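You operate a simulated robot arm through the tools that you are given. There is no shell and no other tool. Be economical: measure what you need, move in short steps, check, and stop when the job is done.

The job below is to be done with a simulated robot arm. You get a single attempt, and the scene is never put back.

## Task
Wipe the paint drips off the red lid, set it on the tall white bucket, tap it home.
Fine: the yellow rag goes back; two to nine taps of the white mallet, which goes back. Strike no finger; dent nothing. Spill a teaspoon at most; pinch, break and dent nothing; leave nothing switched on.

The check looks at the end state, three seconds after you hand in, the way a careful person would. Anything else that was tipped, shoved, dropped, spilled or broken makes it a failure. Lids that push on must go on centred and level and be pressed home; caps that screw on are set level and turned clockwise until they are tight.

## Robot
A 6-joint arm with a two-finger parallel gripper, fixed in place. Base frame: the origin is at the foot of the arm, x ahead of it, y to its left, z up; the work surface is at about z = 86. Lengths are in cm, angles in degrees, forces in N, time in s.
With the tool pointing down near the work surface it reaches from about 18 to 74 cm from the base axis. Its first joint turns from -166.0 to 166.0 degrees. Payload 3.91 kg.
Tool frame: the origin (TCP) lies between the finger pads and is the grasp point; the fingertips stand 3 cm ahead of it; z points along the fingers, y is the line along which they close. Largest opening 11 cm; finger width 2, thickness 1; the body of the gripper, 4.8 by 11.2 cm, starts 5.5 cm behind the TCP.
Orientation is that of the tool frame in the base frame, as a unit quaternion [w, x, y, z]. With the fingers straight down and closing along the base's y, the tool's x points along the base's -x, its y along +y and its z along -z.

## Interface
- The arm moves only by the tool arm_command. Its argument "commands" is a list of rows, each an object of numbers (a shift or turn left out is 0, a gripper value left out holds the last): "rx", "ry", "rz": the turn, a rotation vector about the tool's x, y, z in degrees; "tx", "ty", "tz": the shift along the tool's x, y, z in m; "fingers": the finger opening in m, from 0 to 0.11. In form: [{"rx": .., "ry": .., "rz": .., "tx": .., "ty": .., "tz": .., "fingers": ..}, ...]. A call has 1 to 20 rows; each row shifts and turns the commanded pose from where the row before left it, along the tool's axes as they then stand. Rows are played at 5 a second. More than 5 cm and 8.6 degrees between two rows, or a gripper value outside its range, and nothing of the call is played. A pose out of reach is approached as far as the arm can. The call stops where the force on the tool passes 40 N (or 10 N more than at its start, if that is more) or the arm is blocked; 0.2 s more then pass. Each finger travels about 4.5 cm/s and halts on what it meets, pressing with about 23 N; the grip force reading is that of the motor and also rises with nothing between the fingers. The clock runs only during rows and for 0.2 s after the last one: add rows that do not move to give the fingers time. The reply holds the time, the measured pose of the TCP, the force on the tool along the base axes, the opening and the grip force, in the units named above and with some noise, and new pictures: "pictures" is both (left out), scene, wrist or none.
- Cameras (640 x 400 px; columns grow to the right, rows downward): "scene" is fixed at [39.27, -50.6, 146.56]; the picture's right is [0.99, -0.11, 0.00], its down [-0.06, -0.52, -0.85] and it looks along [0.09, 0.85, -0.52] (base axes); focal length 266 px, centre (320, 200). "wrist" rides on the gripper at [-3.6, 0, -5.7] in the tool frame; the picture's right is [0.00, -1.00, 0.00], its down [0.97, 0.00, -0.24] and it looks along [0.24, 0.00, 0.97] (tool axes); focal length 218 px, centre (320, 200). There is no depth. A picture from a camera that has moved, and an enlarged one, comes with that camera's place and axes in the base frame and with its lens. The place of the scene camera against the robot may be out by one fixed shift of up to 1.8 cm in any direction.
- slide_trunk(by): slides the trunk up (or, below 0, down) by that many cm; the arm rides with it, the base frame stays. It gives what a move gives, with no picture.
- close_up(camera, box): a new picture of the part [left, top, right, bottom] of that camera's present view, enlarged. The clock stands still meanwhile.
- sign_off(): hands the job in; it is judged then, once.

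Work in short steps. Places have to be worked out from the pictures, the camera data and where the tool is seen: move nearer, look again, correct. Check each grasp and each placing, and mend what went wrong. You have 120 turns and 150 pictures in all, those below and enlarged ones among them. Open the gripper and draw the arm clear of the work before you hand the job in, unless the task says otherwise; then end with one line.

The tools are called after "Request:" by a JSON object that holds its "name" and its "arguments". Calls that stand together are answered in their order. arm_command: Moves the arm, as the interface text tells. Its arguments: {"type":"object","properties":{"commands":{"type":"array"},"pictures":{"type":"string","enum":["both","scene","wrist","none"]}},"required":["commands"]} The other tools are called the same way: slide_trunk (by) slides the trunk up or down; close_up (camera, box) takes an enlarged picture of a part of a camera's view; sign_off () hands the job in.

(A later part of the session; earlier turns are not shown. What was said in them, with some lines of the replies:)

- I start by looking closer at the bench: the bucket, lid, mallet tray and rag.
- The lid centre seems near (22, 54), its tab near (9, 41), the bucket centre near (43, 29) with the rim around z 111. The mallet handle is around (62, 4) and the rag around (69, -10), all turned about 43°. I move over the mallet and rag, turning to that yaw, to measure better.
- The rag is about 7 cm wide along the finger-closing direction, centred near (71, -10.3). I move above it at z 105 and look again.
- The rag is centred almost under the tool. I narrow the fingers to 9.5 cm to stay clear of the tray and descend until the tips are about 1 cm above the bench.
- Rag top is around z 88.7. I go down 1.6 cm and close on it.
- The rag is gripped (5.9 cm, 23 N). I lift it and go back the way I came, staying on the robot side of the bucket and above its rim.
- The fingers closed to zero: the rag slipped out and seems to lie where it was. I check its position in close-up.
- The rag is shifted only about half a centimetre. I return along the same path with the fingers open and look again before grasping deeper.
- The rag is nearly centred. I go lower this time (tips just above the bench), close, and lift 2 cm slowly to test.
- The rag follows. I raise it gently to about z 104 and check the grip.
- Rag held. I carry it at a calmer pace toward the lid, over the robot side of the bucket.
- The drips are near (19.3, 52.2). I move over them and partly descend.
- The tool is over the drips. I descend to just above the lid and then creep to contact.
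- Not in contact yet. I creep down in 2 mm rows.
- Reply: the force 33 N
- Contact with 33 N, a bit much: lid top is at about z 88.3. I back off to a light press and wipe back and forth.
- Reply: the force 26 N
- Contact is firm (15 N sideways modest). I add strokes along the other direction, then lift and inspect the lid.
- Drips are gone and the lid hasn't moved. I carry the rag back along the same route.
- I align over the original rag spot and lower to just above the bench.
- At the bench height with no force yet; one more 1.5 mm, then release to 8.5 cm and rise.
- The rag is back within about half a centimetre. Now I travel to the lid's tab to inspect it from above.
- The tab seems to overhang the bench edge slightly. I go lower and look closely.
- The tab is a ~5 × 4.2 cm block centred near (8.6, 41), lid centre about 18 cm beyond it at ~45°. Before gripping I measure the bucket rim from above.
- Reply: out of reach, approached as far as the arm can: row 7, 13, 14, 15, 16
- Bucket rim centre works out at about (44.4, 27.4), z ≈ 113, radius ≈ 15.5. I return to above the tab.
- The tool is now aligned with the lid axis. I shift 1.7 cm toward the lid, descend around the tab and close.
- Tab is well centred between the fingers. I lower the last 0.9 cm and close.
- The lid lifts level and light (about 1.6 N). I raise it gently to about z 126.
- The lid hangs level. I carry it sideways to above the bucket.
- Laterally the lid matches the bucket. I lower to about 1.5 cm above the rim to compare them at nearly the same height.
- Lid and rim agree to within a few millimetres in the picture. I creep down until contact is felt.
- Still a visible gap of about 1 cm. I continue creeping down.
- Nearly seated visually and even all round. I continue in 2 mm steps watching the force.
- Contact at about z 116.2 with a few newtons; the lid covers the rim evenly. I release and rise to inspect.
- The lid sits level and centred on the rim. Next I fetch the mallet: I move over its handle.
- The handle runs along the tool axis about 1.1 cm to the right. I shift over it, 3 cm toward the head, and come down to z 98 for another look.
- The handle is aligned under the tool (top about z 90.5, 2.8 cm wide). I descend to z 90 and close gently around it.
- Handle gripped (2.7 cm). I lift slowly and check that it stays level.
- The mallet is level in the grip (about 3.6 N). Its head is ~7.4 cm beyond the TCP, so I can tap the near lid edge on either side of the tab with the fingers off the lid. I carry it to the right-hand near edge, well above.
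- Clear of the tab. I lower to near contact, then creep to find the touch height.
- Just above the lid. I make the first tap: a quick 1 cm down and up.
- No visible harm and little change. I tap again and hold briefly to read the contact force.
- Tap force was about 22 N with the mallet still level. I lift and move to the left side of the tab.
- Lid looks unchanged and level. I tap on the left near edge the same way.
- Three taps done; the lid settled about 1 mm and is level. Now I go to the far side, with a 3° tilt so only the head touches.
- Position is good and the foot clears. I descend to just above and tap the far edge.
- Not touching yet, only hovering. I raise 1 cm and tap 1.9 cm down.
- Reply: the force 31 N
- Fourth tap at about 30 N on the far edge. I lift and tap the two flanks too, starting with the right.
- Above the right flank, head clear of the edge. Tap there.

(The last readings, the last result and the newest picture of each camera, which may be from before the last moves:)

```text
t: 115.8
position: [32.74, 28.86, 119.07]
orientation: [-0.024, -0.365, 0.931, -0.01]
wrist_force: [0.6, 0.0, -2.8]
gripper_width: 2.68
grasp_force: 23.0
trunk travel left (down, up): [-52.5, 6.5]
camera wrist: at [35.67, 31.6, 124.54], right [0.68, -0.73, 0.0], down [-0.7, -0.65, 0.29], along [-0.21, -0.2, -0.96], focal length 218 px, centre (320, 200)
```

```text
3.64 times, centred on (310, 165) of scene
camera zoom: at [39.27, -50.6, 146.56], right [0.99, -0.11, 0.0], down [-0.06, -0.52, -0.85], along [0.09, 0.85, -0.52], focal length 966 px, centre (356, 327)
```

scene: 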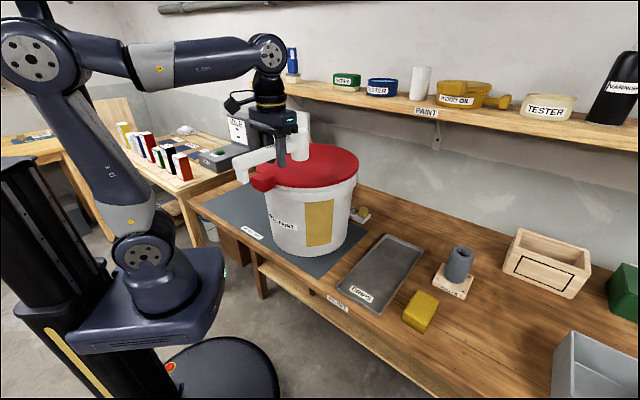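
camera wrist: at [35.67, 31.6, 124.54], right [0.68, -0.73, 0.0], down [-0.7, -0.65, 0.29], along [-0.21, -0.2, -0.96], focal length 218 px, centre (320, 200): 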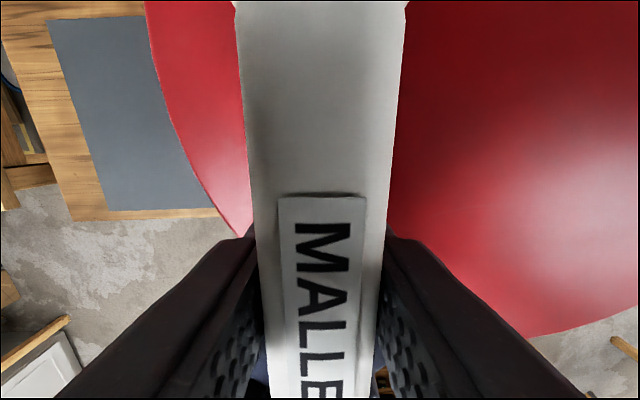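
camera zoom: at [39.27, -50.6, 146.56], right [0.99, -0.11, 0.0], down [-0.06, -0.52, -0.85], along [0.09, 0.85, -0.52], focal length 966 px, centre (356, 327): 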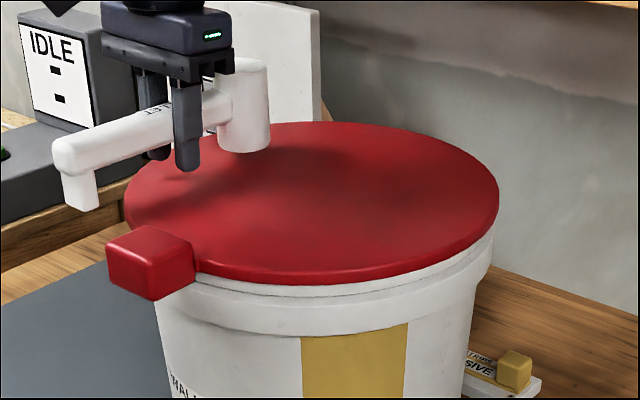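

Fifth tap was about 20 N. Now the left flank, the sixth.

Request:
{"name": "arm_command", "arguments": {"commands": [{"tz": -0.008}, {}, {"tz": 0.023}], "pictures": "none"}}

Request:
{"name": "arm_command", "arguments": {"commands": [{"tz": -0.02}, {"tz": -0.03}, {"tz": -0.015}, {"ry": -3}, {}], "pictures": "none"}}

Request:
{"name": "close_up", "arguments": {"camera": "scene", "box": [240, 110, 380, 210]}}

```text
t: 116.6
position: [32.68, 28.83, 117.91]
orientation: [-0.021, -0.366, 0.93, -0.009]
wrist_force: [-3.6, -2.9, 14.2]
gripper_width: 2.7
grasp_force: 22.3
trunk travel left (down, up): [-52.5, 6.5]
```

```text
t: 117.8
position: [33.06, 29.09, 124.13]
orientation: [0.0, -0.366, 0.931, 0.0]
wrist_force: [0.0, -0.4, -3.2]
gripper_width: 2.68
grasp_force: 22.7
trunk travel left (down, up): [-52.5, 6.5]
```

```text
4.00 times, centred on (310, 160) of scene
camera zoom: at [39.27, -50.6, 146.56], right [0.99, -0.11, 0.0], down [-0.06, -0.52, -0.85], along [0.09, 0.85, -0.52], focal length 1063 px, centre (360, 360)
```

zoom: 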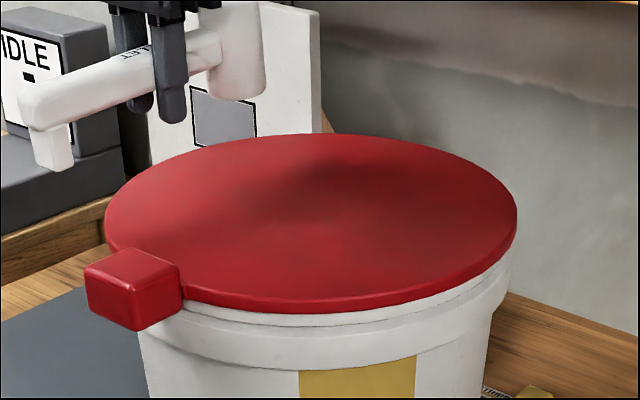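

Six taps done. I zoom on the lid-to-rim interface to judge whether it is fully home.

Request:
{"name": "close_up", "arguments": {"camera": "scene", "box": [270, 170, 330, 208]}}

Request:
{"name": "close_up", "arguments": {"camera": "scene", "box": [315, 150, 375, 188]}}

```text
10.53 times, centred on (300, 189) of scene
camera zoom: at [39.27, -50.6, 146.56], right [0.99, -0.11, 0.0], down [-0.06, -0.52, -0.85], along [0.09, 0.85, -0.52], focal length 2797 px, centre (530, 316)
```

zoom: 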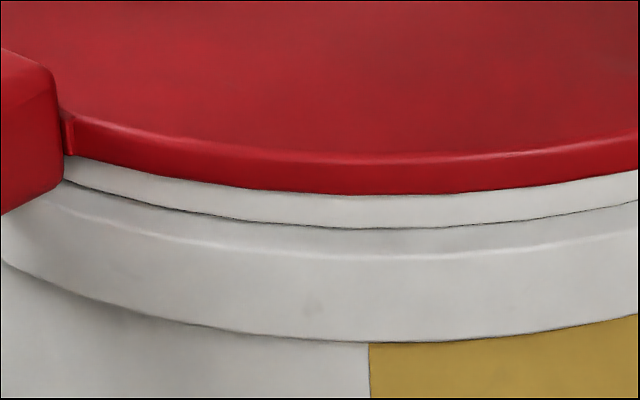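

```text
10.53 times, centred on (345, 169) of scene
camera zoom: at [39.27, -50.6, 146.56], right [0.99, -0.11, 0.0], down [-0.06, -0.52, -0.85], along [0.09, 0.85, -0.52], focal length 2797 px, centre (57, 526)
```

zoom: 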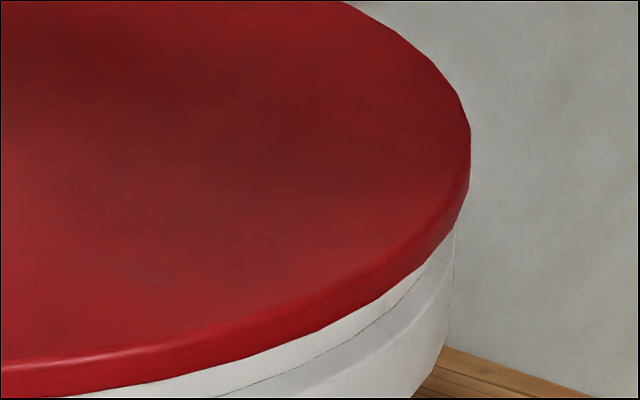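

The gap below the lid is even all around, level and centred. I take the mallet back toward its tray.

Request:
{"name": "arm_command", "arguments": {"commands": [{"tx": 0.0073, "ty": -0.0285}, {"tx": 0.0073, "ty": -0.0285}, {"tx": 0.0073, "ty": -0.0285}, {"tx": 0.0073, "ty": -0.0285}, {"tx": 0.0073, "ty": -0.0285}, {"tx": 0.0073, "ty": -0.0285}, {"tx": 0.0073, "ty": -0.0285}, {"tx": 0.0073, "ty": -0.0285}, {"tx": 0.0073, "ty": -0.0285}, {"tx": 0.0073, "ty": -0.0285}, {"tx": 0.0073, "ty": -0.0285}, {"tx": 0.0073, "ty": -0.0285, "tz": 0.01}, {"tx": -0.0234, "ty": -0.0066, "tz": 0.0171}, {"tx": -0.0234, "ty": -0.0066, "tz": 0.0171}, {"tx": -0.0234, "ty": -0.0066, "tz": 0.0171}, {"tx": -0.0234, "ty": -0.0066, "tz": 0.0171}, {"tx": -0.0234, "ty": -0.0066, "tz": 0.0171}, {"tx": -0.0234, "ty": -0.0066, "tz": 0.0171}, {"tx": -0.0234, "ty": -0.0066, "tz": 0.0171}, {}]}}

Request:
{"name": "close_up", "arguments": {"camera": "scene", "box": [330, 180, 470, 280]}}

```text
t: 122.0
position: [65.09, 5.89, 111.1]
orientation: [0.0, -0.366, 0.931, 0.001]
wrist_force: [0.8, 1.3, -2.5]
gripper_width: 2.69
grasp_force: 22.7
trunk travel left (down, up): [-52.5, 6.5]
camera wrist: at [67.8, 8.33, 116.76], right [0.68, -0.73, 0.0], down [-0.71, -0.66, 0.24], along [-0.18, -0.16, -0.97], focal length 218 px, centre (320, 200)
```

scene: 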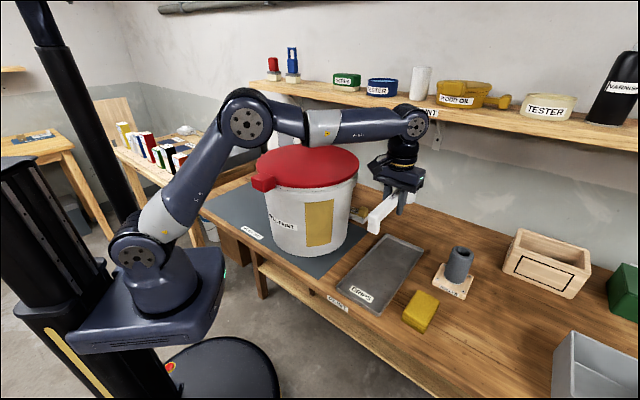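
wrist: 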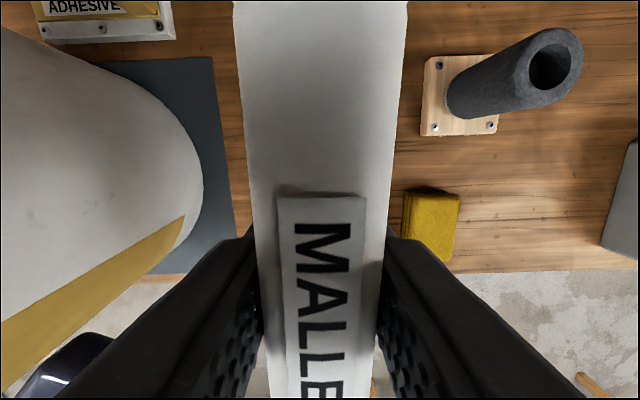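

```text
4.00 times, centred on (400, 230) of scene
camera zoom: at [39.27, -50.6, 146.56], right [0.99, -0.11, 0.0], down [-0.06, -0.52, -0.85], along [0.09, 0.85, -0.52], focal length 1063 px, centre (0, 80)
```

zoom: 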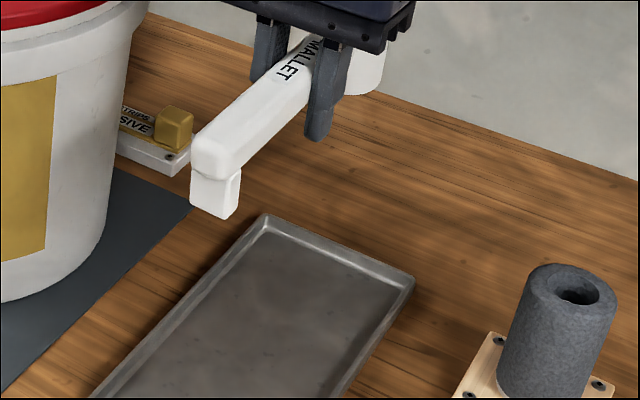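

The mallet is back over the tray. I correct 2 mm and lower to just above the tray floor, then creep.

Request:
{"name": "arm_command", "arguments": {"commands": [{"tx": 0.0005, "ty": -0.0024, "tz": 0.02}, {"tz": 0.03}, {"tz": 0.03}, {"tz": 0.03}, {"tz": 0.03}, {"tz": 0.03}, {"tz": 0.02}, {"tz": 0.008}, {}]}}

Request:
{"name": "close_up", "arguments": {"camera": "scene", "box": [330, 210, 470, 310]}}

```text
t: 124.0
position: [65.1, 5.63, 91.36]
orientation: [0.0, -0.366, 0.931, 0.0]
wrist_force: [0.3, -0.1, -3.5]
gripper_width: 2.7
grasp_force: 23.5
trunk travel left (down, up): [-52.5, 6.5]
camera wrist: at [67.77, 8.09, 97.03], right [0.68, -0.73, 0.0], down [-0.71, -0.66, 0.24], along [-0.18, -0.16, -0.97], focal length 218 px, centre (320, 200)
```

scene: 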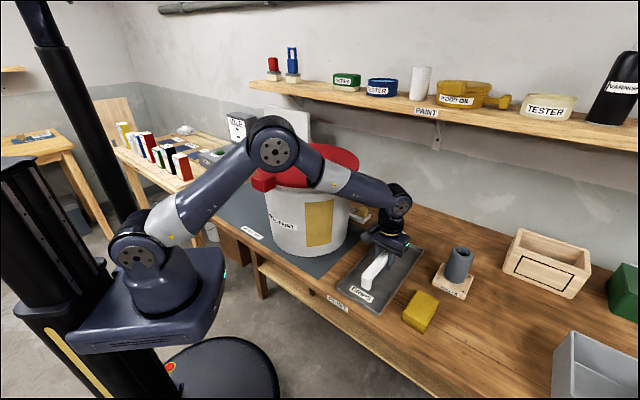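
wrist: 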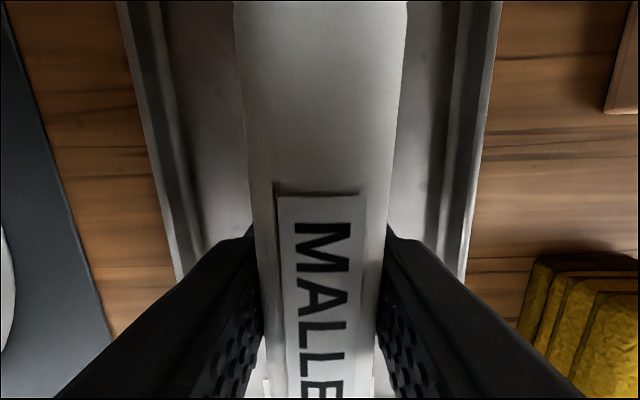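

```text
4.00 times, centred on (400, 260) of scene
camera zoom: at [39.27, -50.6, 146.56], right [0.99, -0.11, 0.0], down [-0.06, -0.52, -0.85], along [0.09, 0.85, -0.52], focal length 1063 px, centre (0, -40)
```

zoom: 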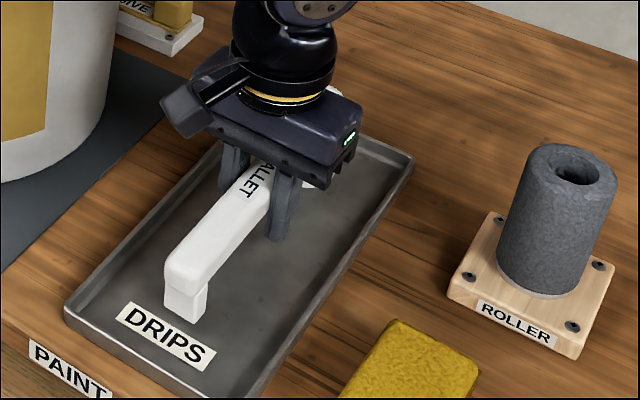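

I creep the last centimetre down, watching the force.

Request:
{"name": "arm_command", "arguments": {"commands": [{"tz": 0.004}, {"tz": 0.003}, {"tz": 0.002}, {}], "pictures": "none"}}

Request:
{"name": "arm_command", "arguments": {"commands": [{"tz": 0.002}, {"tz": 0.001}, {}], "pictures": "none"}}

```text
t: 125.0
position: [64.94, 5.66, 90.51]
orientation: [0.0, -0.366, 0.931, 0.0]
wrist_force: [-0.7, -1.1, 4.3]
gripper_width: 2.71
grasp_force: 23.0
trunk travel left (down, up): [-52.5, 6.5]
```

```text
t: 125.8
position: [65.15, 5.62, 90.13]
orientation: [0.0, -0.366, 0.93, 0.0]
wrist_force: [3.4, 1.0, 1.4]
gripper_width: 2.67
grasp_force: 23.3
trunk travel left (down, up): [-52.5, 6.5]
```

Foot and head are down (z 90.1, as at pick-up). I release to 6 cm and rise.

Request:
{"name": "arm_command", "arguments": {"commands": [{"fingers": 0.07}, {}, {}, {}, {"tz": -0.03}, {"tz": -0.04}, {"tz": -0.05}, {"tz": -0.05}, {}]}}

Request:
{"name": "close_up", "arguments": {"camera": "scene", "box": [320, 200, 520, 345]}}

```text
t: 127.8
position: [64.92, 5.73, 107.14]
orientation: [0.0, -0.366, 0.931, 0.0]
wrist_force: [-0.8, 0.4, -0.1]
gripper_width: 6.99
grasp_force: 0.1
trunk travel left (down, up): [-52.5, 6.5]
camera wrist: at [67.73, 8.17, 112.87], right [0.68, -0.73, 0.0], down [-0.71, -0.66, 0.24], along [-0.18, -0.16, -0.97], focal length 218 px, centre (320, 200)
```

scene: 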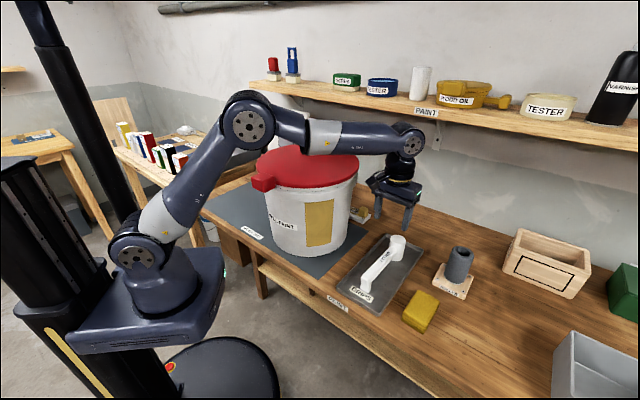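
wrist: 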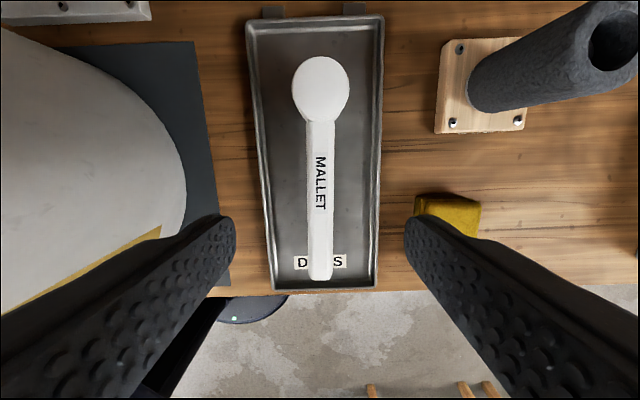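

```text
2.76 times, centred on (420, 272) of scene
camera zoom: at [39.27, -50.6, 146.56], right [0.99, -0.11, 0.0], down [-0.06, -0.52, -0.85], along [0.09, 0.85, -0.52], focal length 733 px, centre (44, 0)
```

zoom: 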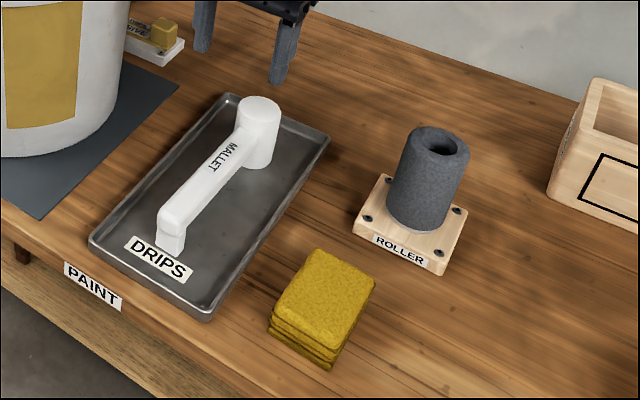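

The mallet is back in its tray as it was. To be sure the lid is home, I go above the lid with closed fingers to probe its height lightly at opposite edges.

Request:
{"name": "arm_command", "arguments": {"commands": [{"tx": 0.0234, "ty": 0.0066, "tz": -0.0185, "fingers": 0.0}, {"tx": 0.0234, "ty": 0.0066, "tz": -0.0185}, {"tx": 0.0234, "ty": 0.0066, "tz": -0.0185}, {"tx": 0.0234, "ty": 0.0066, "tz": -0.0185}, {"tx": 0.0234, "ty": 0.0066, "tz": -0.0185}, {"tx": 0.0234, "ty": 0.0066, "tz": -0.0185}, {"tx": 0.0234, "ty": 0.0066, "tz": -0.0185}, {"tx": -0.0187, "ty": 0.0361}, {"tx": -0.0187, "ty": 0.0361}, {"tx": -0.0187, "ty": 0.0361}, {"tx": -0.0187, "ty": 0.0361}, {"tx": -0.0187, "ty": 0.0361}, {"tx": -0.0187, "ty": 0.0361}, {"tx": -0.0187, "ty": 0.0361}, {}, {}], "pictures": "wrist"}}

```text
t: 131.2
position: [42.34, 25.34, 120.12]
orientation: [0.0, -0.365, 0.931, 0.001]
wrist_force: [0.3, -0.2, -0.5]
gripper_width: 0.0
grasp_force: 22.6
trunk travel left (down, up): [-52.5, 6.5]
camera wrist: at [44.99, 27.81, 125.83], right [0.68, -0.73, 0.0], down [-0.71, -0.66, 0.24], along [-0.18, -0.16, -0.97], focal length 218 px, centre (320, 200)
```

wrist: 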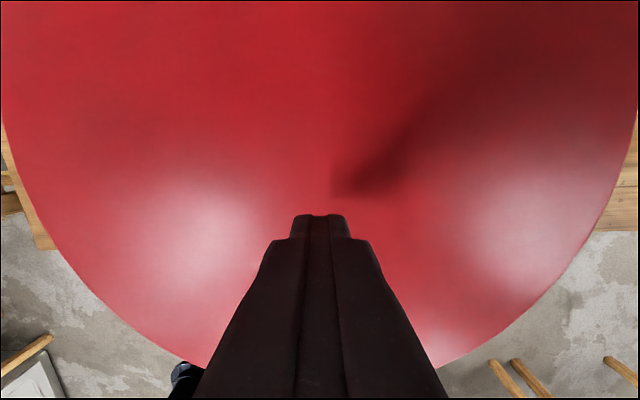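

The lid surface is clean and unmarked. I creep down near the centre to feel it and press moderately.

Request:
{"name": "arm_command", "arguments": {"commands": [{"tz": 0.015}, {"tz": 0.006}, {"tz": 0.003}, {"tz": 0.002}, {}], "pictures": "none"}}

Request:
{"name": "arm_command", "arguments": {"commands": [{"tz": 0.002}, {"tz": 0.001}, {}], "pictures": "none"}}

```text
t: 132.4
position: [42.39, 25.26, 117.53]
orientation: [0.001, -0.366, 0.931, 0.0]
wrist_force: [0.0, -0.1, -0.7]
gripper_width: 0.0
grasp_force: 22.9
trunk travel left (down, up): [-52.5, 6.5]
```

```text
t: 133.2
position: [42.37, 25.23, 117.48]
orientation: [0.002, -0.366, 0.931, 0.001]
wrist_force: [1.7, 0.2, 20.7]
gripper_width: 0.0
grasp_force: 23.1
trunk travel left (down, up): [-52.5, 6.5]
```

Lid top is rigid at z 114.5 under 21 N. I press slightly more (about 30 N) and see whether it yields.

Request:
{"name": "arm_command", "arguments": {"commands": [{"tz": 0.0012}, {}], "pictures": "none"}}

Request:
{"name": "arm_command", "arguments": {"commands": [{"tz": -0.02}, {"tz": -0.03}, {"tx": -0.03}, {"tx": -0.03}, {"tx": -0.03}, {"tx": -0.03}, {"tz": 0.03}, {"tz": 0.015}, {}, {"tz": 0.003}, {}], "pictures": "none"}}

```text
t: 133.8
position: [42.15, 25.27, 117.55]
orientation: [0.004, -0.366, 0.931, 0.0]
wrist_force: [4.7, 3.8, 38.1]
gripper_width: 0.0
grasp_force: 22.9
trunk travel left (down, up): [-52.5, 6.5]
```

```text
t: 136.2
position: [51.02, 33.55, 117.5]
orientation: [0.001, -0.365, 0.931, 0.0]
wrist_force: [0.7, 1.7, 5.5]
gripper_width: 0.0
grasp_force: 23.0
trunk travel left (down, up): [-52.5, 6.5]
```

Far side touches at the same height (117.5), so the lid is level and solid at 38 N: it is home. I retreat clear of the work and open the gripper.

Request:
{"name": "arm_command", "arguments": {"commands": [{"tz": -0.03}, {"tz": -0.04}, {"tx": 0.045}, {"tx": 0.045}, {"tx": 0.045}, {"tx": 0.045}, {"tx": 0.045}, {"tx": 0.045}, {"tx": 0.045}, {"tx": 0.045}, {"tx": 0.045, "tz": -0.02}, {"tz": -0.03, "fingers": 0.1}, {}, {}, {}]}}

Request:
{"name": "close_up", "arguments": {"camera": "scene", "box": [190, 110, 430, 260]}}

```text
t: 139.4
position: [21.36, 5.83, 129.28]
orientation: [0.001, -0.366, 0.931, 0.0]
wrist_force: [0.2, 0.0, -0.4]
gripper_width: 8.68
grasp_force: 0.1
trunk travel left (down, up): [-52.5, 6.5]
camera wrist: at [24.07, 8.3, 134.98], right [0.68, -0.73, 0.0], down [-0.71, -0.66, 0.24], along [-0.18, -0.16, -0.97], focal length 218 px, centre (320, 200)
```

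scene: 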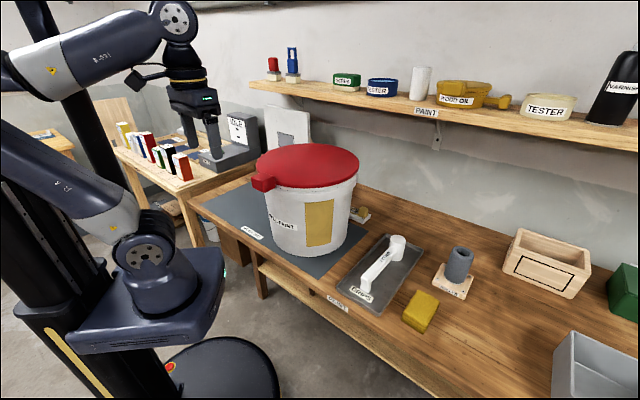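
wrist: 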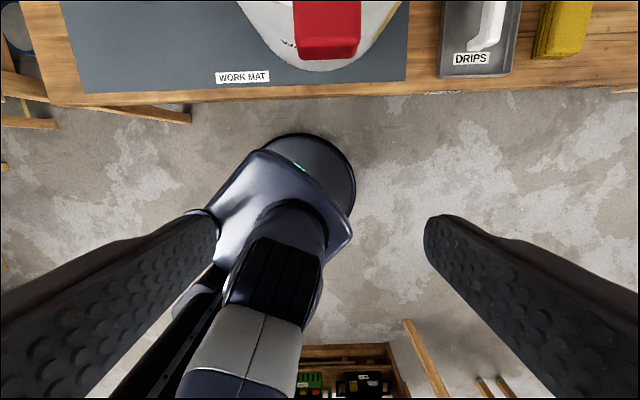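

```text
2.67 times, centred on (310, 185) of scene
camera zoom: at [39.27, -50.6, 146.56], right [0.99, -0.11, 0.0], down [-0.06, -0.52, -0.85], along [0.09, 0.85, -0.52], focal length 708 px, centre (347, 240)
```

zoom: 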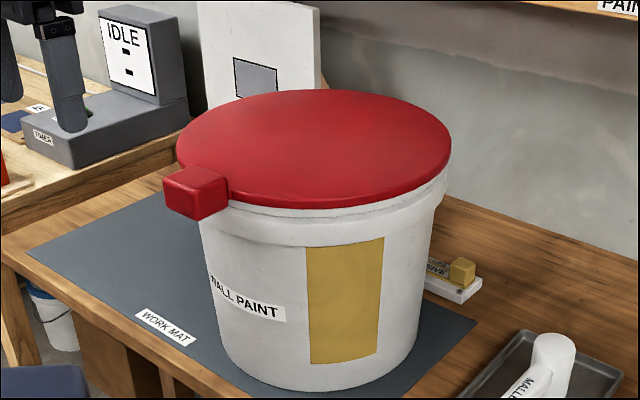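

Everything is in place: the lid is clean, level and home, the rag and mallet are back, the timer still reads IDLE, and the arm is clear. I hand in.

Request:
{"name": "sign_off", "arguments": {}}

```text
The job is handed in.
```

The lid is wiped clean, set level on the white bucket and tapped home with six mallet taps; I also pressed it once near the centre with closed fingers (about 38 N) and it didn't give. The mallet is back in its tray, the rag is back within about half a centimetre, and the arm is clear with the gripper open.
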